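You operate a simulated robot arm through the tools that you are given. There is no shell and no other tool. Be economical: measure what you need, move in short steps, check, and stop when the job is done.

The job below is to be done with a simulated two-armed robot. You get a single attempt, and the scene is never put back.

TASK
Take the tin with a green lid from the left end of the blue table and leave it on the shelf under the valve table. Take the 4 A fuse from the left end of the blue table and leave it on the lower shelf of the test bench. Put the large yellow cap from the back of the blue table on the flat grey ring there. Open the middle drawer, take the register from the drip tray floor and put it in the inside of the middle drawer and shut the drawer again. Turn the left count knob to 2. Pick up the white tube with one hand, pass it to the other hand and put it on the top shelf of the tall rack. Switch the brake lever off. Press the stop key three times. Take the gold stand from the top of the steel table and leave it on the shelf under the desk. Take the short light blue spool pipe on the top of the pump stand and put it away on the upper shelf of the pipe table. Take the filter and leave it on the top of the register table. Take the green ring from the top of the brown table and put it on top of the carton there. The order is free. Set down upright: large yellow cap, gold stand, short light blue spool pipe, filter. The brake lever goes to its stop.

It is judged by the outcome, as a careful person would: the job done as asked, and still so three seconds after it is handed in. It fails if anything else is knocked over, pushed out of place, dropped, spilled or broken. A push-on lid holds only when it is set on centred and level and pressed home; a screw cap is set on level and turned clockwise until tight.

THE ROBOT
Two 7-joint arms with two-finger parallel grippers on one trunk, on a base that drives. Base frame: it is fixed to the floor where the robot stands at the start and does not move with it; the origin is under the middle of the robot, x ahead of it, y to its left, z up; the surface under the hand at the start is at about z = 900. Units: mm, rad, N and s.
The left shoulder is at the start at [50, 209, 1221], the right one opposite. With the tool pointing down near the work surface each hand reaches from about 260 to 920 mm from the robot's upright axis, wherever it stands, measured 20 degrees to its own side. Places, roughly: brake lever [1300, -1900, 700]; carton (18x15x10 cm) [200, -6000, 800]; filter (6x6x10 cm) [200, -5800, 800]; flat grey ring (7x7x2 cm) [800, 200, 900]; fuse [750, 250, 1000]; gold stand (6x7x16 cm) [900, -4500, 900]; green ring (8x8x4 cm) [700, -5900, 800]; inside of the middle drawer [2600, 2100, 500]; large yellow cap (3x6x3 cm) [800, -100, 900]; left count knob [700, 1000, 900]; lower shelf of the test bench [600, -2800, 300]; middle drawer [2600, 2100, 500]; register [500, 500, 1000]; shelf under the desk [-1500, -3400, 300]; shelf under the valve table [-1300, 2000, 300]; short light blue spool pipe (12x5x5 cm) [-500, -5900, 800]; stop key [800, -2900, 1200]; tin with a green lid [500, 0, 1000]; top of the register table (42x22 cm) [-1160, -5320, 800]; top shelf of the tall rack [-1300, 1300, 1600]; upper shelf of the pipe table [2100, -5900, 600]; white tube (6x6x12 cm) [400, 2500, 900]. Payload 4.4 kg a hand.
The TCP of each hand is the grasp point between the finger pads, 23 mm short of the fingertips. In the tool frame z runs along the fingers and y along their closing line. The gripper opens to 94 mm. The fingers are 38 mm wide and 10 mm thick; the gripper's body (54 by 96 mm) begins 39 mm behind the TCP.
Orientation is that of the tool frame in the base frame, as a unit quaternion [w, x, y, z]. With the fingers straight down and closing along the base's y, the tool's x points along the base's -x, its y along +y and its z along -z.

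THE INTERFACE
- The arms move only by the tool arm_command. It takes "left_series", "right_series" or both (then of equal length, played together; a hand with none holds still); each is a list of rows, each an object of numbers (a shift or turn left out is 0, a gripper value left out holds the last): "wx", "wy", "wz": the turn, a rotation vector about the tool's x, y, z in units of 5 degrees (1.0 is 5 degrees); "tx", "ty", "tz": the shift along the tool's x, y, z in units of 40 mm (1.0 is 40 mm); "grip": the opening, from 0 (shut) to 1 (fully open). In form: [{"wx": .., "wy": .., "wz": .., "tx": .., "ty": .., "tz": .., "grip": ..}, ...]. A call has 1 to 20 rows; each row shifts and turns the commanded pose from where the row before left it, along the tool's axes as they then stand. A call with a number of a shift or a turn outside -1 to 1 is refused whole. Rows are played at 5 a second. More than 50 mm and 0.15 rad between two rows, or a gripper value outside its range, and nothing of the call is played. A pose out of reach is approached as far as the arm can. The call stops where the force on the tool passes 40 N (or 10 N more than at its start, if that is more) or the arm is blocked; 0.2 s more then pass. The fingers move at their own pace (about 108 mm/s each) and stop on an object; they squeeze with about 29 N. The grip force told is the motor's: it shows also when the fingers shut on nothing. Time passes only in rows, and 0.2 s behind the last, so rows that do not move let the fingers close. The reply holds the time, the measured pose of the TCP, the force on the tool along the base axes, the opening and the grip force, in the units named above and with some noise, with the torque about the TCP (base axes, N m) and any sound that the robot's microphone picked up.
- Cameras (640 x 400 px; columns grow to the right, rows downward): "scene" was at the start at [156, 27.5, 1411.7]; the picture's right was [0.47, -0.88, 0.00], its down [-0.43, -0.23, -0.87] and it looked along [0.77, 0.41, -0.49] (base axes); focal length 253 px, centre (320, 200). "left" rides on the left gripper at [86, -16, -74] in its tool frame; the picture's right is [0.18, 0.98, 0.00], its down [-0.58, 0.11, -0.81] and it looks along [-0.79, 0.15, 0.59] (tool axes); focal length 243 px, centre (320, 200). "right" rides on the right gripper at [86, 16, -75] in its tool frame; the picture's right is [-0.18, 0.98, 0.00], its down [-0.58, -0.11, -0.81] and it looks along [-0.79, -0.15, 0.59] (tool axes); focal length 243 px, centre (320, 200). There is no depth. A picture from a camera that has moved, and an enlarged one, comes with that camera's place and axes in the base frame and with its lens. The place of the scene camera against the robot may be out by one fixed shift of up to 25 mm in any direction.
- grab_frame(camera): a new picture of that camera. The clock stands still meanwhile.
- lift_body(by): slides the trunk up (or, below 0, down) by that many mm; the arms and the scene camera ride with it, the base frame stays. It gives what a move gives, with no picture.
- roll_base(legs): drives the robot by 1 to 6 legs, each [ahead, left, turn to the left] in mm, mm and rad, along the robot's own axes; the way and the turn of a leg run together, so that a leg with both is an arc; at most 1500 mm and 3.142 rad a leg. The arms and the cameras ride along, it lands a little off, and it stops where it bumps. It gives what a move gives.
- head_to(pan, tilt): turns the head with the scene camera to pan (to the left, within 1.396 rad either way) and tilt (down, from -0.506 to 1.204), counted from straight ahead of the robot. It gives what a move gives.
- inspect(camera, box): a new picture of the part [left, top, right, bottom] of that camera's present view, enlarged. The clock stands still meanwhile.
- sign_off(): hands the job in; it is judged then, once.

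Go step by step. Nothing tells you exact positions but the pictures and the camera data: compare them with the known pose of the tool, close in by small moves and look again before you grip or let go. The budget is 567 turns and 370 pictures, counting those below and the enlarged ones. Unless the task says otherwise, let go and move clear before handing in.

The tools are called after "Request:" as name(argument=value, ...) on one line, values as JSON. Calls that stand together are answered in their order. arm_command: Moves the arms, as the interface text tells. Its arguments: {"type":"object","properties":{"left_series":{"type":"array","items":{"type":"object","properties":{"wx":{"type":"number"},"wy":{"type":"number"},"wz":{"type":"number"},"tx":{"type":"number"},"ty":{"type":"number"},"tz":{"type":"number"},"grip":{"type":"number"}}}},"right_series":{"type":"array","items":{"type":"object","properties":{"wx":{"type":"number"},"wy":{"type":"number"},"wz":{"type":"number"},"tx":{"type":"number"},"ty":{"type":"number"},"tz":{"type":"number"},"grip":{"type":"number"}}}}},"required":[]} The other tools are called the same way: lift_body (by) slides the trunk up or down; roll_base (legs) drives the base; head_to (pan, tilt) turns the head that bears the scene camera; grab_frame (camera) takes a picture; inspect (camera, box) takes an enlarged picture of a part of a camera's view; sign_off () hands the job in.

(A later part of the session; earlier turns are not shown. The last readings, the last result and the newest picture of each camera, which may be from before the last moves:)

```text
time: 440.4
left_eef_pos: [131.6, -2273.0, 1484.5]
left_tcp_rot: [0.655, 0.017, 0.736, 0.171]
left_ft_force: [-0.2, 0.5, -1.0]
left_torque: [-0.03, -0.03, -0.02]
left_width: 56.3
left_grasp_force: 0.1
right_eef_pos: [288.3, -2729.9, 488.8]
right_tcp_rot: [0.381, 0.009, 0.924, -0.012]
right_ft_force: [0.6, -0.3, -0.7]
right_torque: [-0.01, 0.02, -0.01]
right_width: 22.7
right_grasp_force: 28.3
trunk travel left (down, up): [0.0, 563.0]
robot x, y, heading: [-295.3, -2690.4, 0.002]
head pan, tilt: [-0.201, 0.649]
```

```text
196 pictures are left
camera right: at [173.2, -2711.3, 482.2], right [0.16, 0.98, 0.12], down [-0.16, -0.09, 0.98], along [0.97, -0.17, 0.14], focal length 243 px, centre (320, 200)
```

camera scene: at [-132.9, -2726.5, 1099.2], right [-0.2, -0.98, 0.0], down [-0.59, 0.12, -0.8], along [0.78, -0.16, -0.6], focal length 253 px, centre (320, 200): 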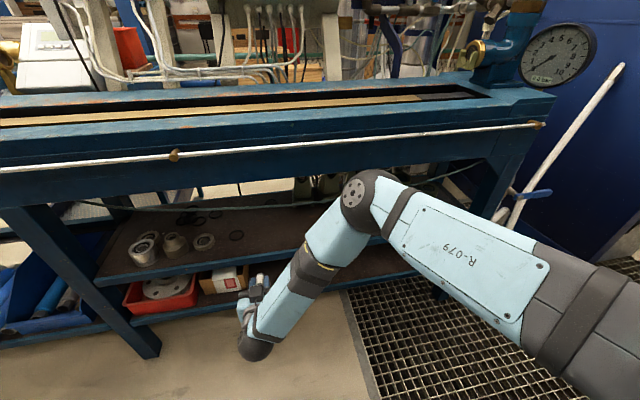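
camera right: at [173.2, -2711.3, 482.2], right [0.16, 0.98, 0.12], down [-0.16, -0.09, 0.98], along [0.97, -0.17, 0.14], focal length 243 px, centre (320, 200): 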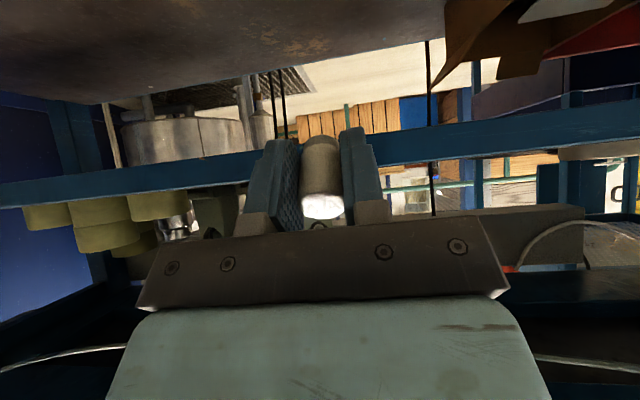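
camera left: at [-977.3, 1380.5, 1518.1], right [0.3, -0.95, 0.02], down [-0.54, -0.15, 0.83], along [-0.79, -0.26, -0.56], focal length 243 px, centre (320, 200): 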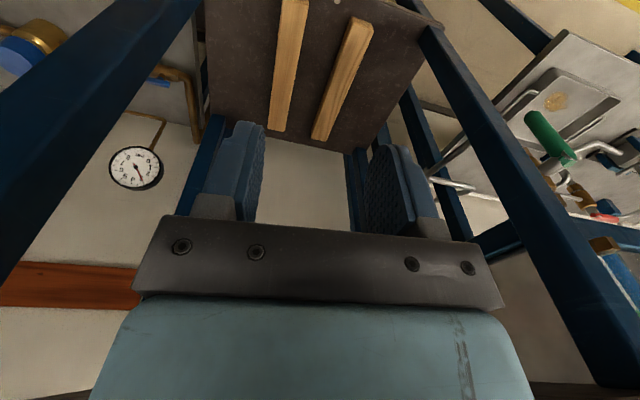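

Request:
arm_command(right_series=[{"tx": 0.65, "tz": 0.65}, {"tx": 0.65, "tz": 0.65}, {"tx": 0.65, "tz": 0.65}, {"tx": 0.65, "tz": 0.65}, {"tx": 0.4, "tz": 0.4}])

Request:
grab_frame(camera="right")

Request:
grab_frame(camera="scene")

```text
time: 441.6
left_eef_pos: [132.8, -2273.3, 1484.9]
left_tcp_rot: [0.655, 0.016, 0.736, 0.171]
left_ft_force: [0.0, 0.1, 0.0]
left_torque: [-0.01, 0.02, 0.01]
left_width: 56.3
left_grasp_force: 0.0
right_eef_pos: [289.0, -2732.7, 318.5]
right_tcp_rot: [0.381, 0.008, 0.925, -0.012]
right_ft_force: [0.6, 1.1, -0.2]
right_torque: [-0.02, 0.01, 0.0]
right_width: 22.6
right_grasp_force: 28.5
trunk travel left (down, up): [0.0, 563.0]
robot x, y, heading: [-295.6, -2694.5, 0.009]
head pan, tilt: [-0.201, 0.649]
```

```text
195 pictures are left
camera right: at [174.6, -2714.0, 310.9], right [0.16, 0.98, 0.11], down [-0.16, -0.09, 0.98], along [0.97, -0.17, 0.14], focal length 243 px, centre (320, 200)
```

right: 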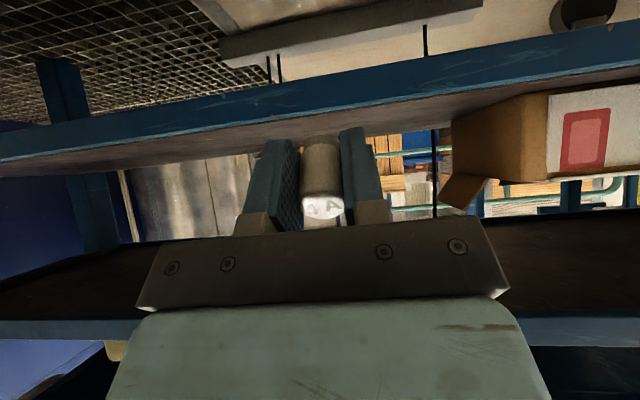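

```text
194 pictures are left
camera scene: at [-132.9, -2726.6, 1099.2], right [-0.2, -0.98, 0.0], down [-0.59, 0.12, -0.8], along [0.78, -0.16, -0.6], focal length 253 px, centre (320, 200)
```

scene: 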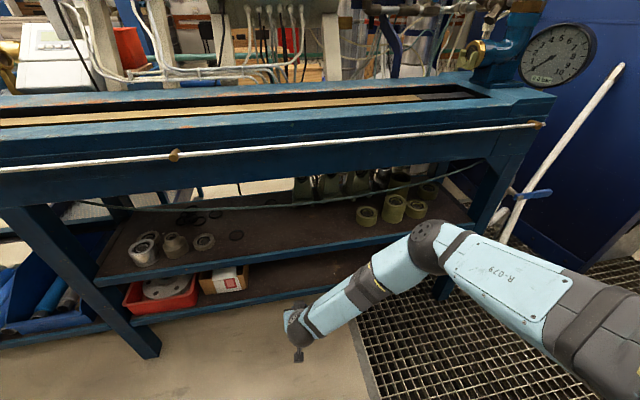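

Request:
roll_base(legs=[[100, 0, 0], [75, 0, 0]])

Request:
grab_frame(camera="right")

```text
time: 443.4
left_eef_pos: [305.2, -2272.6, 1484.4]
left_tcp_rot: [0.655, 0.016, 0.736, 0.17]
left_ft_force: [1.1, 0.8, 0.3]
left_torque: [0.02, 0.0, 0.0]
left_width: 56.4
left_grasp_force: 0.0
right_eef_pos: [460.2, -2733.2, 317.9]
right_tcp_rot: [0.381, 0.01, 0.924, -0.013]
right_ft_force: [-0.6, -0.3, -0.3]
right_torque: [0.01, 0.02, -0.05]
right_width: 22.7
right_grasp_force: 29.4
trunk travel left (down, up): [0.0, 563.0]
robot x, y, heading: [-120.8, -2692.8, 0.001]
head pan, tilt: [-0.201, 0.649]
```

```text
193 pictures are left
camera right: at [345.9, -2714.4, 310.8], right [0.16, 0.98, 0.11], down [-0.16, -0.09, 0.98], along [0.97, -0.17, 0.14], focal length 243 px, centre (320, 200)
```

right: 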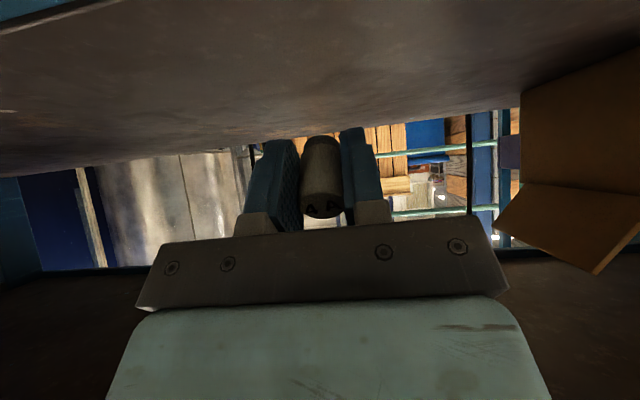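

Request:
arm_command(right_series=[{"tx": 0.15, "tz": 0.15}, {"tx": 0.1, "tz": 0.1}, {"tx": 0.07, "tz": 0.07}, {"tx": 0.07, "tz": 0.07}])

```text
time: 444.4
left_eef_pos: [304.3, -2273.4, 1484.0]
left_tcp_rot: [0.656, 0.017, 0.736, 0.169]
left_ft_force: [0.0, 0.2, 0.2]
left_torque: [0.03, 0.01, 0.01]
left_width: 56.4
left_grasp_force: 0.1
right_eef_pos: [461.8, -2733.0, 297.3]
right_tcp_rot: [0.382, 0.01, 0.924, -0.013]
right_ft_force: [0.4, -0.7, -0.4]
right_torque: [-0.02, 0.0, 0.06]
right_width: 22.6
right_grasp_force: 28.7
trunk travel left (down, up): [0.0, 563.0]
robot x, y, heading: [-123.3, -2688.7, 0.003]
head pan, tilt: [-0.201, 0.649]
```

Request:
arm_command(right_series=[{"tx": 0.07, "tz": 0.07}, {"tx": 0.07, "tz": 0.07}, {"tx": 0.07, "tz": 0.07}, {"tx": 0.07, "tz": 0.07}])

Request:
grab_frame(camera="right")

```text
time: 445.0
left_eef_pos: [301.8, -2272.8, 1486.5]
left_tcp_rot: [0.656, 0.017, 0.735, 0.169]
left_ft_force: [0.5, 0.3, 0.5]
left_torque: [-0.05, 0.01, 0.0]
left_width: 56.4
left_grasp_force: 0.1
right_eef_pos: [462.1, -2732.8, 295.5]
right_tcp_rot: [0.386, 0.01, 0.922, -0.011]
right_ft_force: [-8.7, -3.7, 25.1]
right_torque: [0.26, 0.21, 0.04]
right_width: 22.5
right_grasp_force: 29.5
trunk travel left (down, up): [0.0, 563.0]
robot x, y, heading: [-125.1, -2696.3, -0.0]
head pan, tilt: [-0.201, 0.649]
stopped in row 3 (right hand): the force on the tool passed its limit at 47 N (the readings are from after the stop); the commanded pose is now the measured one
```

```text
192 pictures are left
camera right: at [347.7, -2713.4, 286.6], right [0.16, 0.98, 0.12], down [-0.17, -0.09, 0.98], along [0.97, -0.17, 0.15], focal length 243 px, centre (320, 200)
```

right: 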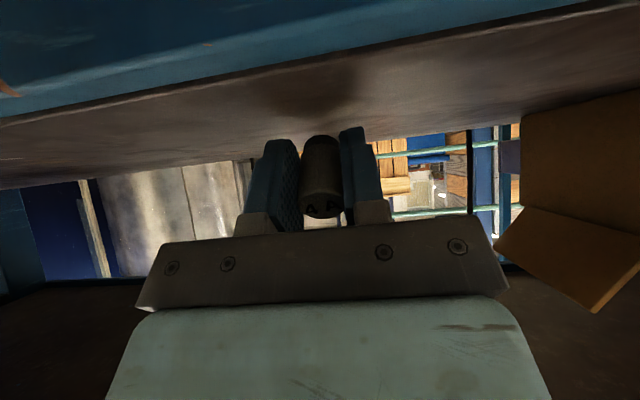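

Fuse end touches the shelf. Release and withdraw along the tool axis.

Request:
arm_command(right_series=[{"tx": -0.05, "tz": -0.05}, {"grip": 0.45}, {}, {"tz": -0.3, "tx": -0.1}, {"tz": -0.4}, {"tz": -0.4}])

Request:
grab_frame(camera="right")

```text
time: 446.4
left_eef_pos: [305.4, -2272.8, 1484.4]
left_tcp_rot: [0.656, 0.016, 0.735, 0.17]
left_ft_force: [-0.5, 0.0, -0.7]
left_torque: [-0.04, 0.03, 0.0]
left_width: 56.2
left_grasp_force: 0.0
right_eef_pos: [432.9, -2731.7, 327.8]
right_tcp_rot: [0.383, 0.011, 0.924, -0.012]
right_ft_force: [0.1, -0.4, 0.1]
right_torque: [-0.02, 0.0, 0.01]
right_width: 42.3
right_grasp_force: 0.0
trunk travel left (down, up): [0.0, 563.0]
robot x, y, heading: [-127.6, -2695.1, -0.001]
head pan, tilt: [-0.201, 0.649]
```

```text
191 pictures are left
camera right: at [318.3, -2713.3, 319.8], right [0.16, 0.98, 0.12], down [-0.16, -0.09, 0.98], along [0.97, -0.17, 0.15], focal length 243 px, centre (320, 200)
```

right: 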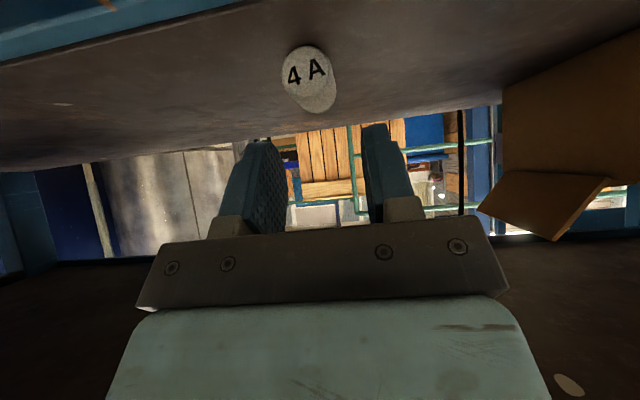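

Fuse rests on the lower shelf. Back away and restore the right hand to tool-down.

Request:
roll_base(legs=[[-250, 0, 0]])

Request:
arm_command(right_series=[{"tz": -0.9}, {"tz": -0.9}, {"wy": 1}, {"wy": 1}, {"wy": 1}, {"wy": 1}, {"wy": 1}, {"wy": 1}, {"wy": 1}, {"wy": 1}, {"wy": 1}, {"tz": -0.95}, {"tz": -0.95}, {"tz": -0.95}, {"tz": -0.95}, {"tz": -0.95}, {"tz": -0.95}])

Request:
head_to(pan=-0.1, tilt=0.9)

Request:
grab_frame(camera="scene")

```text
time: 448.2
left_eef_pos: [58.9, -2275.4, 1486.3]
left_tcp_rot: [0.656, 0.019, 0.735, 0.168]
left_ft_force: [-0.9, 0.1, 0.8]
left_torque: [0.02, 0.03, 0.01]
left_width: 56.6
left_grasp_force: 0.1
right_eef_pos: [184.8, -2733.9, 327.7]
right_tcp_rot: [0.384, 0.013, 0.923, -0.013]
right_ft_force: [-0.1, 0.3, 0.7]
right_torque: [0.01, 0.02, 0.03]
right_width: 42.4
right_grasp_force: 0.1
trunk travel left (down, up): [0.0, 563.0]
robot x, y, heading: [-366.3, -2695.5, -0.005]
head pan, tilt: [-0.201, 0.649]
```

```text
time: 451.8
left_eef_pos: [60.1, -2275.3, 1484.2]
left_tcp_rot: [0.656, 0.018, 0.735, 0.168]
left_ft_force: [-0.3, -0.4, -0.7]
left_torque: [0.01, -0.01, -0.02]
left_width: 56.7
left_grasp_force: 0.2
right_eef_pos: [132.3, -2729.2, 606.0]
right_tcp_rot: [0.001, 0.016, 1.0, -0.008]
right_ft_force: [-0.3, 0.2, -0.6]
right_torque: [0.05, -0.01, 0.0]
right_width: 42.4
right_grasp_force: 0.1
trunk travel left (down, up): [0.0, 563.0]
robot x, y, heading: [-369.4, -2696.3, -0.009]
head pan, tilt: [-0.201, 0.649]
```

```text
time: 452.5
left_eef_pos: [60.5, -2275.0, 1485.3]
left_tcp_rot: [0.656, 0.019, 0.736, 0.168]
left_ft_force: [0.4, -0.6, 0.3]
left_torque: [0.01, 0.0, 0.0]
left_width: 56.4
left_grasp_force: 0.0
right_eef_pos: [133.2, -2729.9, 603.9]
right_tcp_rot: [0.0, 0.017, 1.0, -0.008]
right_ft_force: [-0.4, -0.2, 0.4]
right_torque: [0.03, 0.01, 0.01]
right_width: 42.6
right_grasp_force: 0.0
trunk travel left (down, up): [0.0, 563.0]
robot x, y, heading: [-369.3, -2693.5, -0.008]
head pan, tilt: [-0.099, 0.901]
```

```text
190 pictures are left
camera scene: at [-218.9, -2717.1, 1078.7], right [-0.1, -0.99, 0.0], down [-0.78, 0.08, -0.62], along [0.62, -0.07, -0.78], focal length 253 px, centre (320, 200)
```

scene: 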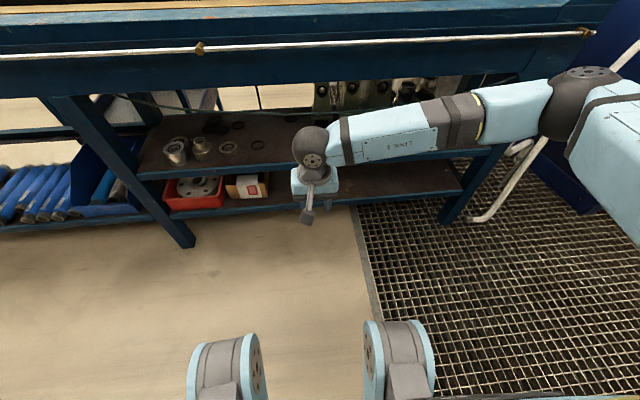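

Request:
lift_body(by=300)

Request:
arm_command(right_series=[{"tz": -0.95, "ty": -0.4}, {"tz": -0.95, "ty": -0.4}, {"tz": -0.95, "ty": -0.4}, {"tz": -0.95, "ty": -0.4}, {"tz": -0.95, "ty": -0.4}, {"tz": -0.95, "ty": -0.4}, {"tz": -0.95}])

Request:
head_to(pan=0.0, tilt=0.3)

Request:
grab_frame(camera="scene")

```text
time: 455.5
left_eef_pos: [59.8, -2275.3, 1784.6]
left_tcp_rot: [0.656, 0.019, 0.736, 0.169]
left_ft_force: [-0.3, 0.5, 0.7]
left_torque: [-0.03, 0.04, 0.0]
left_width: 56.4
left_grasp_force: 0.0
right_eef_pos: [133.6, -2729.0, 905.4]
right_tcp_rot: [0.001, 0.016, 1.0, -0.008]
right_ft_force: [-0.4, 0.8, 0.9]
right_torque: [0.02, -0.02, -0.02]
right_width: 42.2
right_grasp_force: 0.1
trunk travel left (down, up): [-300.0, 263.0]
robot x, y, heading: [-373.2, -2692.8, -0.007]
head pan, tilt: [-0.099, 0.901]
```

```text
time: 457.1
left_eef_pos: [59.1, -2273.8, 1784.4]
left_tcp_rot: [0.657, 0.019, 0.736, 0.166]
left_ft_force: [0.3, 0.5, -1.2]
left_torque: [-0.02, 0.02, 0.01]
left_width: 56.4
left_grasp_force: 0.1
right_eef_pos: [130.7, -2819.9, 1171.8]
right_tcp_rot: [0.0, 0.017, 1.0, -0.008]
right_ft_force: [-0.1, 0.4, -0.1]
right_torque: [-0.01, -0.02, 0.04]
right_width: 42.4
right_grasp_force: 0.1
trunk travel left (down, up): [-300.0, 263.0]
robot x, y, heading: [-370.3, -2693.7, -0.007]
head pan, tilt: [-0.099, 0.901]
```

```text
time: 458.1
left_eef_pos: [59.2, -2275.3, 1785.8]
left_tcp_rot: [0.656, 0.018, 0.735, 0.169]
left_ft_force: [-0.3, -0.9, 0.0]
left_torque: [0.03, 0.0, -0.01]
left_width: 56.4
left_grasp_force: 0.0
right_eef_pos: [129.6, -2821.8, 1171.2]
right_tcp_rot: [0.001, 0.018, 1.0, -0.008]
right_ft_force: [0.4, -0.8, 0.1]
right_torque: [0.01, -0.01, 0.0]
right_width: 42.3
right_grasp_force: 0.1
trunk travel left (down, up): [-300.0, 263.0]
robot x, y, heading: [-372.8, -2695.2, -0.005]
head pan, tilt: [0.0, 0.3]
```

```text
189 pictures are left
camera scene: at [-200.6, -2709.6, 1430.9], right [-0.01, -1.0, 0.0], down [-0.3, 0.0, -0.95], along [0.95, -0.01, -0.3], focal length 253 px, centre (320, 200)
```

scene: 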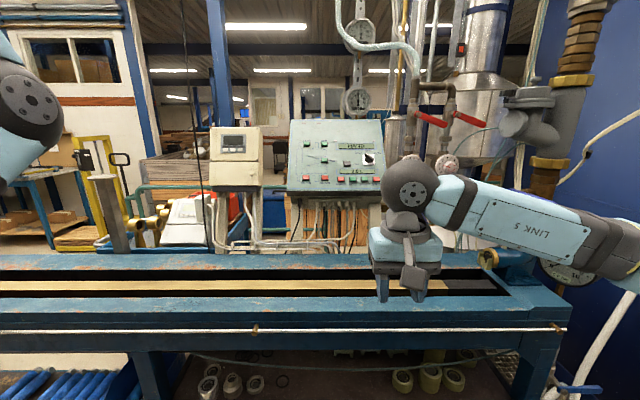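

Request:
inspect(camera="scene", box=[280, 110, 400, 200])

Request:
inspect(camera="scene", box=[80, 120, 280, 260])

```text
4.44 times, centred on (340, 155) of scene
camera zoom: at [-200.6, -2709.6, 1430.9], right [-0.01, -1.0, 0.0], down [-0.3, 0.0, -0.95], along [0.95, -0.01, -0.3], focal length 1125 px, centre (231, 400)
```

zoom: 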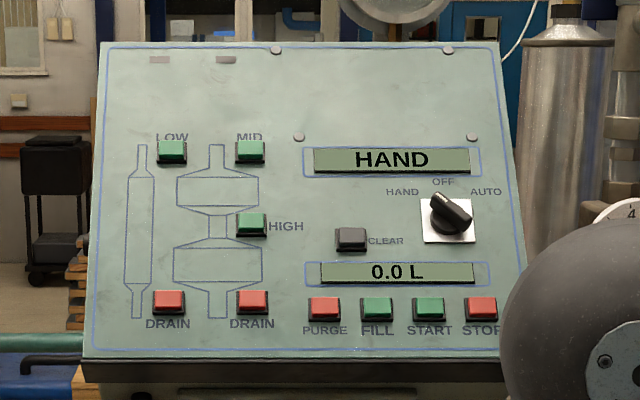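

```text
2.86 times, centred on (180, 190) of scene
camera zoom: at [-200.6, -2709.6, 1430.9], right [-0.01, -1.0, 0.0], down [-0.3, 0.0, -0.95], along [0.95, -0.01, -0.3], focal length 723 px, centre (720, 229)
```

zoom: 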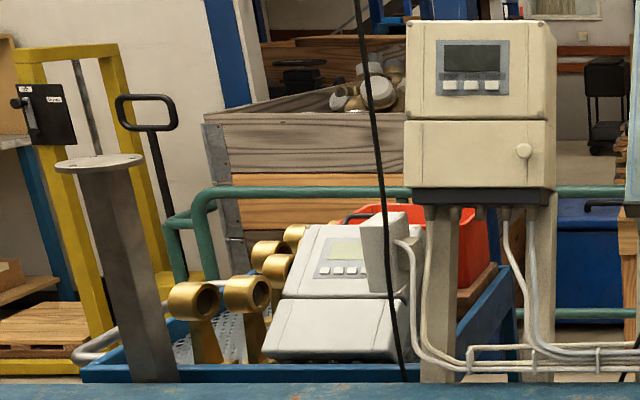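

Stop is the rightmost red key, near [780,-2930,1204]. Check the surroundings on the right before reaching.

Request:
head_to(pan=-0.7, tilt=0.3)

Request:
grab_frame(camera="scene")

```text
time: 459.2
left_eef_pos: [59.8, -2274.5, 1784.2]
left_tcp_rot: [0.656, 0.018, 0.735, 0.168]
left_ft_force: [0.1, 0.9, 0.3]
left_torque: [0.0, -0.01, -0.03]
left_width: 56.4
left_grasp_force: 0.1
right_eef_pos: [130.7, -2821.5, 1171.0]
right_tcp_rot: [0.001, 0.018, 1.0, -0.008]
right_ft_force: [-0.1, 0.3, -0.1]
right_torque: [0.0, 0.0, -0.01]
right_width: 42.0
right_grasp_force: 0.2
trunk travel left (down, up): [-300.0, 263.0]
robot x, y, heading: [-369.8, -2690.5, -0.005]
head pan, tilt: [-0.7, 0.3]
```

```text
186 pictures are left
camera scene: at [-222.8, -2769.6, 1430.9], right [-0.65, -0.76, 0.0], down [-0.23, 0.19, -0.96], along [0.73, -0.62, -0.3], focal length 253 px, centre (320, 200)
```

scene: 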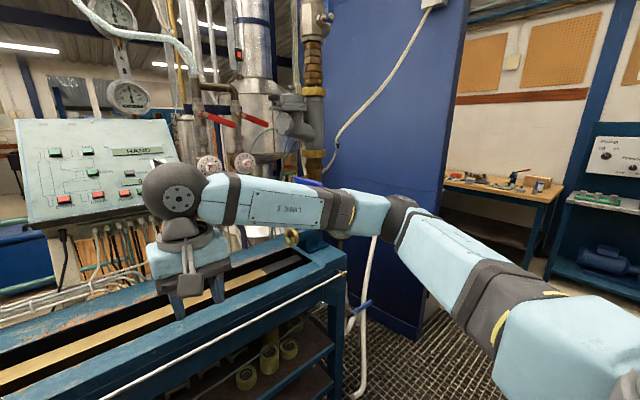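

Request:
roll_base(legs=[[280, 0, 0]])

Request:
arm_command(right_series=[{"tx": -0.9, "ty": -0.5, "tz": -0.3, "grip": 0}, {"tx": -0.9, "ty": -0.5, "tz": -0.3}, {"tx": -0.9, "ty": -0.5, "tz": -0.3}, {"tx": -0.9, "ty": -0.5, "tz": -0.3}, {"wy": -1}, {"wy": -1}, {"wy": -1}, {"wy": -1}, {"wy": -1}, {"wy": -1}, {"wy": -1}, {"wy": -1}, {"wy": -1}, {"wy": -1}, {"wy": -1}, {"wy": -1}])

Request:
grab_frame(camera="right")

Request:
head_to(pan=-0.3, tilt=0.35)

Request:
grab_frame(camera="scene")

```text
time: 461.1
left_eef_pos: [335.3, -2279.2, 1784.4]
left_tcp_rot: [0.656, 0.02, 0.735, 0.167]
left_ft_force: [-0.8, -0.3, 0.1]
left_torque: [0.02, -0.02, -0.02]
left_width: 56.3
left_grasp_force: 0.0
right_eef_pos: [403.9, -2825.3, 1172.3]
right_tcp_rot: [0.001, 0.019, 1.0, -0.008]
right_ft_force: [-0.1, 0.8, -0.7]
right_torque: [0.01, 0.03, 0.0]
right_width: 42.2
right_grasp_force: 0.1
trunk travel left (down, up): [-300.0, 263.0]
robot x, y, heading: [-92.7, -2697.3, -0.014]
head pan, tilt: [-0.7, 0.3]
```

```text
time: 464.5
left_eef_pos: [335.2, -2278.4, 1785.2]
left_tcp_rot: [0.657, 0.019, 0.735, 0.167]
left_ft_force: [-0.8, 0.3, -0.1]
left_torque: [-0.01, 0.02, -0.01]
left_width: 56.3
left_grasp_force: 0.0
right_eef_pos: [544.5, -2908.9, 1221.4]
right_tcp_rot: [0.501, 0.014, 0.865, -0.016]
right_ft_force: [0.0, -0.1, -0.6]
right_torque: [0.01, -0.02, -0.01]
right_width: 0.0
right_grasp_force: 29.0
trunk travel left (down, up): [-300.0, 263.0]
robot x, y, heading: [-96.9, -2696.3, -0.01]
head pan, tilt: [-0.7, 0.3]
```

```text
185 pictures are left
camera right: at [436.6, -2890.6, 1184.8], right [0.13, 0.98, 0.15], down [-0.41, -0.08, 0.91], along [0.9, -0.18, 0.4], focal length 243 px, centre (320, 200)
```

right: 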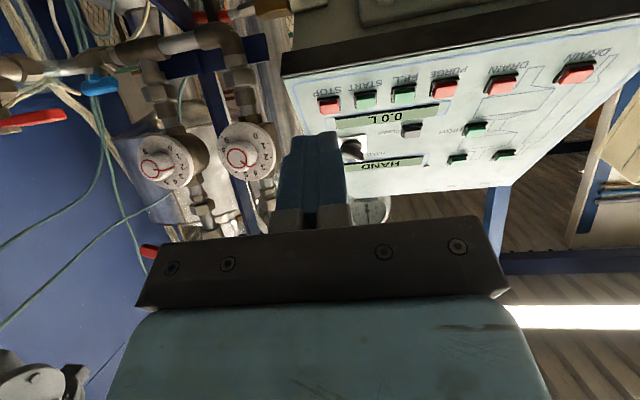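

```text
time: 465.4
left_eef_pos: [335.1, -2277.7, 1784.9]
left_tcp_rot: [0.657, 0.02, 0.735, 0.167]
left_ft_force: [-0.3, 0.2, 0.5]
left_torque: [-0.02, 0.01, -0.01]
left_width: 56.5
left_grasp_force: 0.1
right_eef_pos: [545.0, -2909.8, 1221.5]
right_tcp_rot: [0.5, 0.012, 0.866, -0.015]
right_ft_force: [-0.2, -0.5, 0.3]
right_torque: [0.01, -0.03, 0.0]
right_width: 0.0
right_grasp_force: 29.1
trunk travel left (down, up): [-300.0, 263.0]
robot x, y, heading: [-98.2, -2693.5, -0.008]
head pan, tilt: [-0.3, 0.351]
```

```text
184 pictures are left
camera scene: at [69.0, -2739.7, 1426.2], right [-0.3, -0.95, 0.0], down [-0.33, 0.1, -0.94], along [0.89, -0.29, -0.34], focal length 253 px, centre (320, 200)
```

scene: 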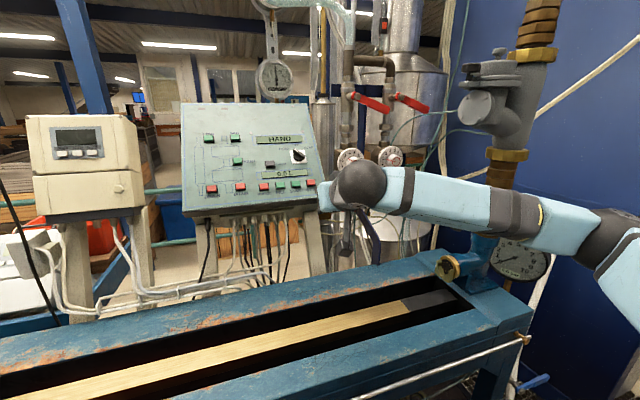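

STOP key triangulated at about [772,-2925,1201], panel tilted ~32°. Move to a standoff.

Request:
arm_command(right_series=[{"tx": -0.6, "ty": -0.1, "tz": 0.76}, {"tx": -0.6, "ty": -0.1, "tz": 0.76}, {"tx": -0.6, "ty": -0.1, "tz": 0.76}, {"tx": -0.6, "ty": -0.1, "tz": 0.76}])

Request:
grab_frame(camera="right")

Request:
inspect(camera="scene", box=[230, 110, 410, 230])

```text
time: 466.4
left_eef_pos: [337.1, -2277.8, 1785.2]
left_tcp_rot: [0.656, 0.021, 0.736, 0.166]
left_ft_force: [0.6, 0.4, 0.2]
left_torque: [-0.01, -0.01, -0.02]
left_width: 56.6
left_grasp_force: 0.0
right_eef_pos: [698.7, -2930.6, 1243.5]
right_tcp_rot: [0.5, 0.012, 0.866, -0.016]
right_ft_force: [0.9, -0.4, -0.2]
right_torque: [0.01, -0.01, 0.02]
right_width: 0.1
right_grasp_force: 29.4
trunk travel left (down, up): [-300.0, 263.0]
robot x, y, heading: [-94.8, -2692.5, -0.014]
head pan, tilt: [-0.3, 0.351]
```

```text
183 pictures are left
camera right: at [589.6, -2912.3, 1206.3], right [0.13, 0.98, 0.14], down [-0.41, -0.08, 0.91], along [0.9, -0.18, 0.39], focal length 243 px, centre (320, 200)
```

right: 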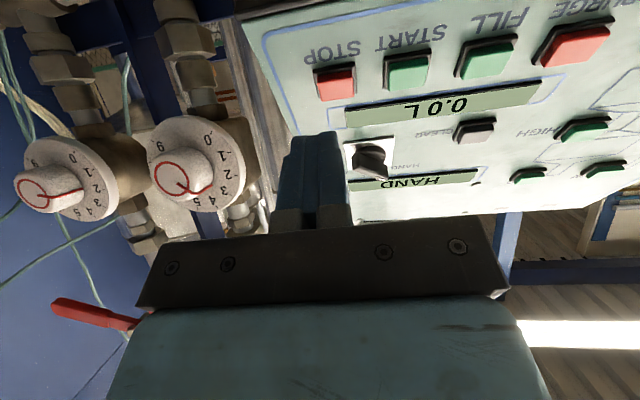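

```text
3.33 times, centred on (320, 170) of scene
camera zoom: at [70.2, -2739.2, 1426.0], right [-0.3, -0.95, 0.0], down [-0.33, 0.1, -0.94], along [0.89, -0.29, -0.34], focal length 844 px, centre (320, 300)
```

zoom: 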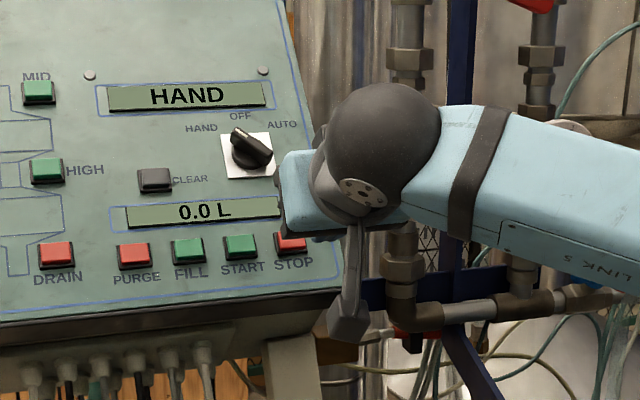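

Request:
arm_command(right_series=[{"tx": 0.12, "ty": 0.15}, {"tz": 0.5}, {"tz": 0.4}])

Request:
grab_frame(camera="right")

Request:
inspect(camera="scene", box=[270, 150, 350, 210])

```text
time: 467.2
left_eef_pos: [336.2, -2277.8, 1786.1]
left_tcp_rot: [0.657, 0.02, 0.735, 0.167]
left_ft_force: [0.4, 0.3, 0.3]
left_torque: [0.05, 0.02, -0.01]
left_width: 56.1
left_grasp_force: 0.0
right_eef_pos: [726.2, -2927.9, 1220.6]
right_tcp_rot: [0.501, 0.013, 0.865, -0.016]
right_ft_force: [0.5, 0.0, -0.4]
right_torque: [0.02, -0.01, 0.0]
right_width: 0.0
right_grasp_force: 28.8
trunk travel left (down, up): [-300.0, 263.0]
robot x, y, heading: [-98.4, -2694.0, -0.012]
head pan, tilt: [-0.3, 0.351]
```

```text
181 pictures are left
camera right: at [617.7, -2908.4, 1183.3], right [0.13, 0.98, 0.14], down [-0.41, -0.08, 0.91], along [0.9, -0.18, 0.39], focal length 243 px, centre (320, 200)
```

right: 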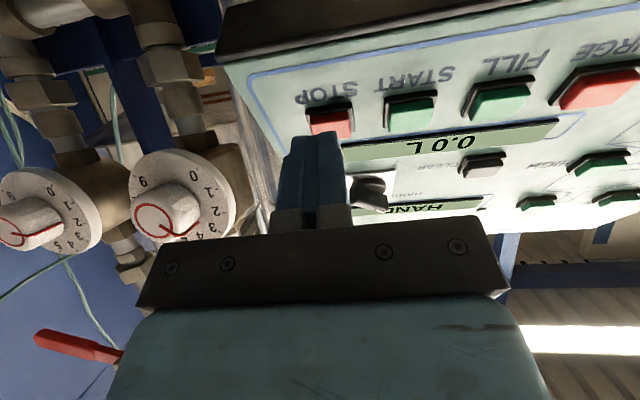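

```text
6.67 times, centred on (310, 180) of scene
camera zoom: at [69.2, -2739.7, 1426.2], right [-0.3, -0.95, 0.0], down [-0.33, 0.1, -0.94], along [0.89, -0.29, -0.34], focal length 1687 px, centre (387, 333)
```

zoom: 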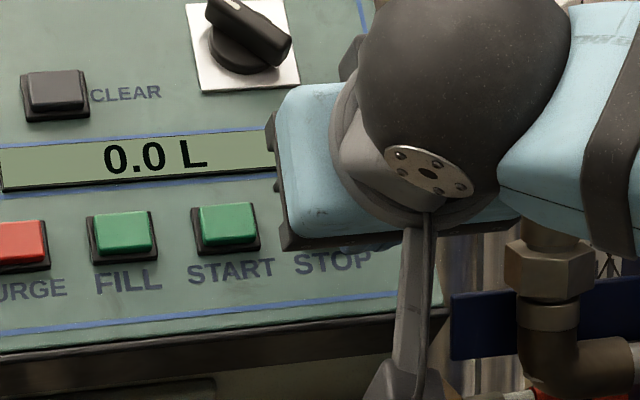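

Request:
arm_command(right_series=[{"tz": 0.15, "ty": 0.1}, {"tz": 0.15}, {"tz": 0.1}, {"tz": 0.08}])

Request:
grab_frame(camera="right")

```text
time: 468.2
left_eef_pos: [335.5, -2278.0, 1785.5]
left_tcp_rot: [0.656, 0.02, 0.735, 0.167]
left_ft_force: [-0.5, 0.1, 0.3]
left_torque: [0.02, 0.01, 0.01]
left_width: 56.4
left_grasp_force: 0.1
right_eef_pos: [743.0, -2924.8, 1212.9]
right_tcp_rot: [0.501, 0.013, 0.865, -0.016]
right_ft_force: [0.3, 0.7, 0.0]
right_torque: [0.01, 0.01, 0.0]
right_width: 0.2
right_grasp_force: 29.5
trunk travel left (down, up): [-300.0, 263.0]
robot x, y, heading: [-94.4, -2696.6, -0.009]
head pan, tilt: [-0.3, 0.351]
```

```text
179 pictures are left
camera right: at [634.9, -2904.5, 1175.7], right [0.13, 0.98, 0.15], down [-0.41, -0.08, 0.91], along [0.9, -0.18, 0.39], focal length 243 px, centre (320, 200)
```

right: 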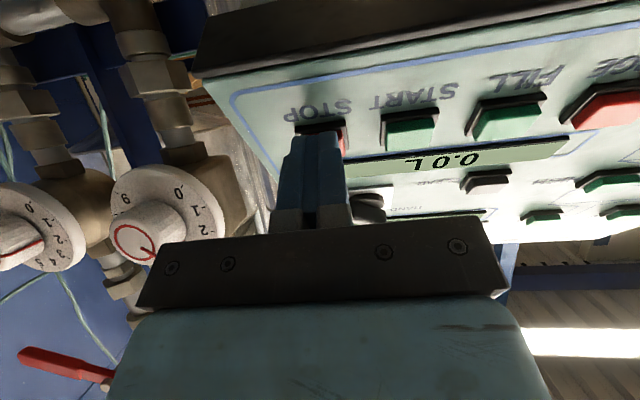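

Request:
arm_command(right_series=[{"tz": 0.08, "ty": 0.04}, {"tz": 0.08}, {"tz": 0.08}])

```text
time: 469.0
left_eef_pos: [334.4, -2278.9, 1785.9]
left_tcp_rot: [0.657, 0.019, 0.735, 0.166]
left_ft_force: [0.3, -0.1, 0.6]
left_torque: [-0.03, 0.02, -0.01]
left_width: 56.2
left_grasp_force: 0.0
right_eef_pos: [751.0, -2921.4, 1207.9]
right_tcp_rot: [0.501, 0.011, 0.865, -0.015]
right_ft_force: [-3.5, 0.9, 0.9]
right_torque: [0.02, 0.05, 0.0]
right_width: 0.0
right_grasp_force: 28.7
trunk travel left (down, up): [-300.0, 263.0]
robot x, y, heading: [-96.6, -2696.1, -0.011]
head pan, tilt: [-0.3, 0.351]
heard: click
```

Click heard — press one. Back off and press again.

Request:
arm_command(right_series=[{"tz": -0.2}, {"tz": -0.2}, {}])

Request:
arm_command(right_series=[{"tz": 0.2}, {"tz": 0.2}, {}])

Request:
arm_command(right_series=[{"tz": -0.2}, {"tz": -0.2}, {}])

```text
time: 469.8
left_eef_pos: [335.8, -2278.4, 1784.2]
left_tcp_rot: [0.656, 0.021, 0.736, 0.167]
left_ft_force: [0.3, -0.1, 0.0]
left_torque: [0.02, -0.01, -0.02]
left_width: 56.3
left_grasp_force: 0.0
right_eef_pos: [738.1, -2921.6, 1214.0]
right_tcp_rot: [0.5, 0.013, 0.866, -0.017]
right_ft_force: [1.1, 0.2, 0.3]
right_torque: [0.02, 0.0, 0.01]
right_width: 0.0
right_grasp_force: 29.0
trunk travel left (down, up): [-300.0, 263.0]
robot x, y, heading: [-95.8, -2696.9, -0.007]
head pan, tilt: [-0.3, 0.351]
```

```text
time: 470.6
left_eef_pos: [334.4, -2277.3, 1785.5]
left_tcp_rot: [0.657, 0.019, 0.735, 0.166]
left_ft_force: [0.3, 0.1, 0.0]
left_torque: [-0.01, 0.02, 0.02]
left_width: 56.3
left_grasp_force: 0.0
right_eef_pos: [751.2, -2920.9, 1209.1]
right_tcp_rot: [0.501, 0.012, 0.865, -0.016]
right_ft_force: [-5.0, 1.2, 1.1]
right_torque: [-0.02, 0.05, 0.03]
right_width: 0.0
right_grasp_force: 29.6
trunk travel left (down, up): [-300.0, 263.0]
robot x, y, heading: [-96.3, -2696.7, -0.007]
head pan, tilt: [-0.3, 0.351]
heard: click
```

```text
time: 471.4
left_eef_pos: [336.4, -2277.7, 1785.3]
left_tcp_rot: [0.656, 0.02, 0.735, 0.166]
left_ft_force: [0.1, -1.1, -0.2]
left_torque: [0.0, 0.0, 0.02]
left_width: 56.3
left_grasp_force: 0.1
right_eef_pos: [738.6, -2920.9, 1215.2]
right_tcp_rot: [0.501, 0.012, 0.865, -0.015]
right_ft_force: [-0.9, 0.7, -0.6]
right_torque: [0.03, -0.03, -0.02]
right_width: 0.0
right_grasp_force: 29.4
trunk travel left (down, up): [-300.0, 263.0]
robot x, y, heading: [-97.3, -2693.6, -0.008]
head pan, tilt: [-0.3, 0.351]
```

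Request:
arm_command(right_series=[{"tz": 0.2}, {"tz": 0.2}, {}])

Request:
arm_command(right_series=[{"tz": -0.3}, {"tz": -0.9}, {"tz": -0.9}])

Request:
grab_frame(camera="right")

```text
time: 472.2
left_eef_pos: [334.0, -2278.6, 1785.6]
left_tcp_rot: [0.657, 0.021, 0.735, 0.166]
left_ft_force: [-0.1, -0.6, 0.4]
left_torque: [0.01, 0.01, 0.01]
left_width: 56.4
left_grasp_force: 0.0
right_eef_pos: [750.3, -2920.3, 1208.1]
right_tcp_rot: [0.501, 0.012, 0.865, -0.016]
right_ft_force: [-5.5, 1.0, 0.9]
right_torque: [0.05, 0.04, 0.04]
right_width: 0.2
right_grasp_force: 28.3
trunk travel left (down, up): [-300.0, 263.0]
robot x, y, heading: [-96.4, -2695.6, -0.013]
head pan, tilt: [-0.3, 0.351]
heard: click
```

```text
time: 473.0
left_eef_pos: [334.5, -2278.1, 1785.6]
left_tcp_rot: [0.657, 0.019, 0.735, 0.166]
left_ft_force: [-0.9, -0.3, -0.4]
left_torque: [-0.01, -0.01, 0.01]
left_width: 56.4
left_grasp_force: 0.1
right_eef_pos: [676.9, -2918.6, 1250.2]
right_tcp_rot: [0.501, 0.013, 0.865, -0.017]
right_ft_force: [-1.2, 0.3, 0.4]
right_torque: [0.04, 0.02, 0.03]
right_width: 0.0
right_grasp_force: 28.9
trunk travel left (down, up): [-300.0, 263.0]
robot x, y, heading: [-96.7, -2698.1, -0.011]
head pan, tilt: [-0.3, 0.351]
```

```text
178 pictures are left
camera right: at [568.8, -2899.1, 1213.1], right [0.13, 0.98, 0.15], down [-0.41, -0.08, 0.91], along [0.9, -0.18, 0.4], focal length 243 px, centre (320, 200)
```

right: 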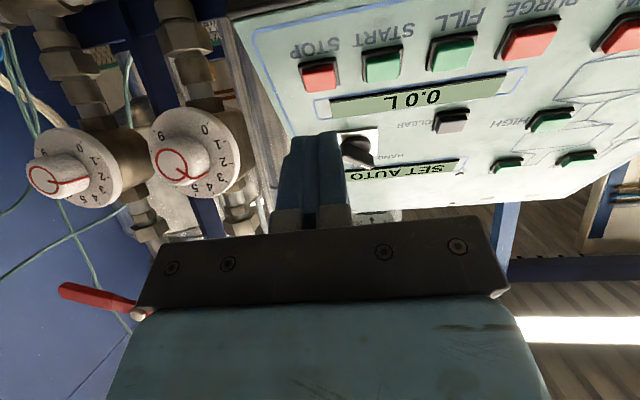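

Three clicks; display changed to SET AUTO. Next, find the brake lever behind the bench.

Request:
head_to(pan=0.5, tilt=0.45)

Request:
grab_frame(camera="scene")

```text
time: 474.1
left_eef_pos: [336.3, -2277.5, 1786.0]
left_tcp_rot: [0.657, 0.02, 0.735, 0.167]
left_ft_force: [0.6, 0.6, 0.1]
left_torque: [0.01, -0.02, 0.0]
left_width: 56.5
left_grasp_force: 0.1
right_eef_pos: [677.9, -2917.9, 1248.3]
right_tcp_rot: [0.5, 0.013, 0.866, -0.016]
right_ft_force: [0.2, -0.1, 0.4]
right_torque: [0.01, -0.01, -0.02]
right_width: 0.1
right_grasp_force: 28.6
trunk travel left (down, up): [-300.0, 263.0]
robot x, y, heading: [-97.2, -2697.6, -0.009]
head pan, tilt: [0.499, 0.45]
```

```text
177 pictures are left
camera scene: at [61.5, -2668.1, 1417.0], right [0.47, -0.88, 0.0], down [-0.38, -0.2, -0.9], along [0.79, 0.42, -0.44], focal length 253 px, centre (320, 200)
```

scene: 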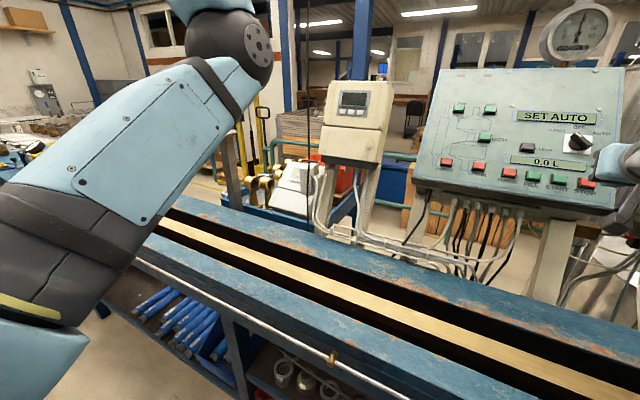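

Request:
lift_body(by=263)

Request:
head_to(pan=0.3, tilt=0.5)

Request:
grab_frame(camera="scene")

Request:
inspect(camera="scene", box=[120, 60, 360, 210])

```text
time: 476.8
left_eef_pos: [335.3, -2278.4, 2047.4]
left_tcp_rot: [0.656, 0.02, 0.736, 0.167]
left_ft_force: [1.3, -0.8, -0.8]
left_torque: [0.01, 0.0, -0.01]
left_width: 56.4
left_grasp_force: 0.0
right_eef_pos: [678.5, -2918.0, 1512.0]
right_tcp_rot: [0.5, 0.012, 0.866, -0.016]
right_ft_force: [-0.7, 0.4, 0.1]
right_torque: [-0.02, -0.04, -0.01]
right_width: 0.0
right_grasp_force: 28.7
trunk travel left (down, up): [-563.0, 0.0]
robot x, y, heading: [-94.5, -2696.2, -0.012]
head pan, tilt: [0.499, 0.45]
```

```text
time: 477.6
left_eef_pos: [335.3, -2278.2, 2048.6]
left_tcp_rot: [0.656, 0.021, 0.736, 0.166]
left_ft_force: [0.8, 0.7, 1.1]
left_torque: [0.01, -0.03, 0.03]
left_width: 56.3
left_grasp_force: 0.0
right_eef_pos: [678.5, -2918.0, 1510.4]
right_tcp_rot: [0.501, 0.013, 0.865, -0.016]
right_ft_force: [-0.5, 0.0, 0.1]
right_torque: [0.0, -0.01, -0.01]
right_width: 0.0
right_grasp_force: 29.1
trunk travel left (down, up): [-563.0, 0.0]
robot x, y, heading: [-98.1, -2694.4, -0.006]
head pan, tilt: [0.3, 0.499]
```

```text
176 pictures are left
camera scene: at [67.6, -2685.2, 1675.5], right [0.29, -0.96, 0.0], down [-0.46, -0.14, -0.88], along [0.84, 0.25, -0.48], focal length 253 px, centre (320, 200)
```

scene: 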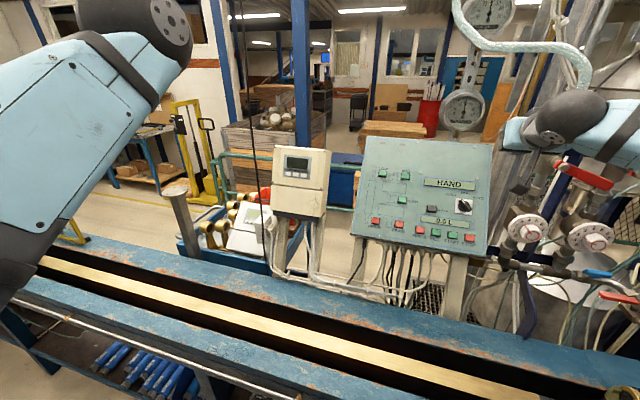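

```text
2.67 times, centred on (240, 135) of scene
camera zoom: at [67.6, -2685.2, 1675.5], right [0.29, -0.96, 0.0], down [-0.46, -0.14, -0.88], along [0.84, 0.25, -0.48], focal length 675 px, centre (533, 373)
```

zoom: 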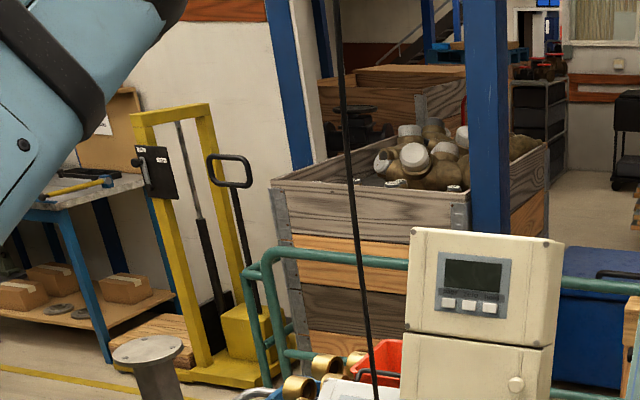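

Request:
inspect(camera="scene", box=[150, 170, 310, 280])

```text
3.64 times, centred on (230, 225) of scene
camera zoom: at [67.6, -2685.2, 1675.5], right [0.29, -0.96, 0.0], down [-0.46, -0.14, -0.88], along [0.84, 0.25, -0.48], focal length 920 px, centre (647, 109)
```

zoom: 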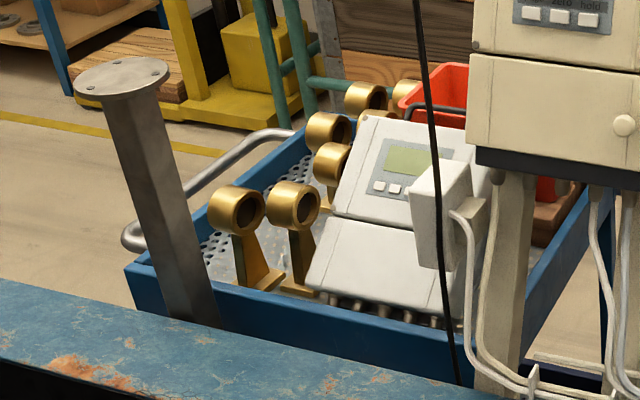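

The lever is only reachable via the aisle behind the bench; I'll do it last. Retract the right arm and head south.

Request:
arm_command(right_series=[{"tz": -0.9}, {"tz": -0.9}, {"wy": 1}, {"wy": 1}, {"wy": 1}, {"wy": 1}, {"wy": 1}, {"wy": 1}, {"wy": 1}, {"wy": 1}, {"wy": 1}, {"wy": 1}, {"wy": 1}, {"wy": 1}])

Request:
roll_base(legs=[[-200, 0, 0]])

Request:
arm_command(right_series=[{"tx": 0.9}, {"tx": 0.9}, {"tx": 0.9}, {"tx": 0.9}])

Request:
lift_body(by=-263)

Request:
roll_base(legs=[[0, 0, -1.57], [700, 0, 0]])

Request:
head_to(pan=0.0, tilt=0.3)

Request:
grab_frame(camera="scene")

```text
time: 480.6
left_eef_pos: [336.4, -2277.9, 2047.8]
left_tcp_rot: [0.656, 0.019, 0.736, 0.168]
left_ft_force: [0.6, 0.9, 0.2]
left_torque: [0.0, 0.03, 0.02]
left_width: 56.4
left_grasp_force: 0.0
right_eef_pos: [616.3, -2915.3, 1548.2]
right_tcp_rot: [0.0, 0.019, 1.0, -0.008]
right_ft_force: [-0.4, 0.5, -0.3]
right_torque: [0.01, -0.01, 0.01]
right_width: 0.0
right_grasp_force: 29.0
trunk travel left (down, up): [-563.0, 0.0]
robot x, y, heading: [-95.4, -2697.3, -0.01]
head pan, tilt: [0.3, 0.499]
```

```text
time: 482.2
left_eef_pos: [138.3, -2274.8, 2047.3]
left_tcp_rot: [0.654, 0.018, 0.737, 0.168]
left_ft_force: [0.6, -0.8, -0.2]
left_torque: [-0.04, -0.01, -0.03]
left_width: 56.4
left_grasp_force: 0.0
right_eef_pos: [417.9, -2910.7, 1545.6]
right_tcp_rot: [-0.001, 0.016, 1.0, -0.008]
right_ft_force: [0.3, -0.1, 0.1]
right_torque: [-0.01, 0.06, 0.04]
right_width: 0.2
right_grasp_force: 28.7
trunk travel left (down, up): [-563.0, 0.0]
robot x, y, heading: [-298.7, -2693.1, 0.002]
head pan, tilt: [0.3, 0.499]
```

```text
time: 483.2
left_eef_pos: [125.6, -2274.9, 2048.9]
left_tcp_rot: [0.657, 0.018, 0.735, 0.168]
left_ft_force: [0.5, 0.5, 0.4]
left_torque: [-0.01, 0.04, -0.01]
left_width: 56.3
left_grasp_force: 0.2
right_eef_pos: [269.2, -2906.8, 1547.6]
right_tcp_rot: [0.001, 0.016, 1.0, -0.007]
right_ft_force: [-0.1, 0.3, 0.6]
right_torque: [0.04, 0.01, 0.02]
right_width: 0.0
right_grasp_force: 28.7
trunk travel left (down, up): [-563.0, 0.0]
robot x, y, heading: [-296.8, -2700.1, -0.004]
head pan, tilt: [0.3, 0.499]
```

```text
time: 485.9
left_eef_pos: [130.4, -2274.5, 1784.4]
left_tcp_rot: [0.656, 0.019, 0.736, 0.168]
left_ft_force: [0.9, -0.9, -0.2]
left_torque: [0.02, 0.0, 0.03]
left_width: 56.3
left_grasp_force: 0.1
right_eef_pos: [270.9, -2905.6, 1283.8]
right_tcp_rot: [0.0, 0.017, 1.0, -0.008]
right_ft_force: [-0.5, 0.3, 0.1]
right_torque: [0.02, 0.02, -0.01]
right_width: 0.1
right_grasp_force: 29.3
trunk travel left (down, up): [-300.0, 263.0]
robot x, y, heading: [-298.4, -2695.7, -0.001]
head pan, tilt: [0.3, 0.499]
```

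```text
time: 493.5
left_eef_pos: [119.8, -3823.9, 1784.6]
left_tcp_rot: [0.584, 0.531, 0.509, -0.343]
left_ft_force: [-1.3, 0.2, 0.2]
left_torque: [0.01, -0.01, 0.02]
left_width: 56.4
left_grasp_force: 0.1
right_eef_pos: [-511.1, -3965.2, 1284.6]
right_tcp_rot: [-0.006, 0.718, 0.696, -0.006]
right_ft_force: [-0.1, -0.8, -0.9]
right_torque: [0.02, -0.03, 0.01]
right_width: 0.2
right_grasp_force: 29.3
trunk travel left (down, up): [-300.0, 263.0]
robot x, y, heading: [-296.5, -3394.7, -1.569]
head pan, tilt: [0.3, 0.499]
```

```text
time: 494.3
left_eef_pos: [120.0, -3823.1, 1784.3]
left_tcp_rot: [0.584, 0.532, 0.508, -0.343]
left_ft_force: [0.5, -0.1, 0.0]
left_torque: [-0.01, 0.02, 0.01]
left_width: 56.6
left_grasp_force: 0.1
right_eef_pos: [-511.7, -3965.4, 1284.2]
right_tcp_rot: [-0.005, 0.718, 0.696, -0.006]
right_ft_force: [-0.4, -0.4, 0.0]
right_torque: [0.0, -0.01, 0.0]
right_width: 0.0
right_grasp_force: 28.4
trunk travel left (down, up): [-300.0, 263.0]
robot x, y, heading: [-298.1, -3398.7, -1.573]
head pan, tilt: [0.0, 0.3]
```

```text
173 pictures are left
camera scene: at [-291.6, -3570.9, 1430.9], right [-1.0, 0.0, 0.0], down [0.0, 0.3, -0.96], along [0.0, -0.96, -0.3], focal length 253 px, centre (320, 200)
```

scene: 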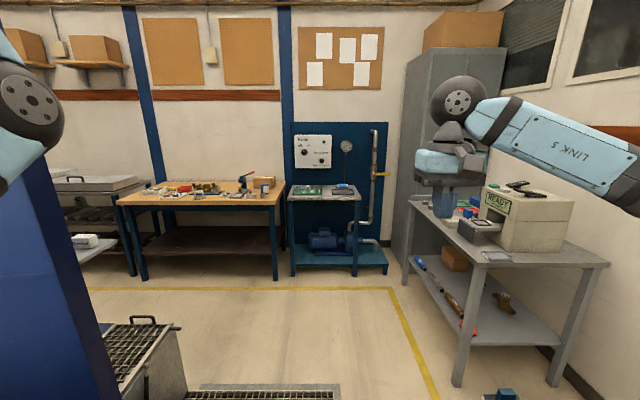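

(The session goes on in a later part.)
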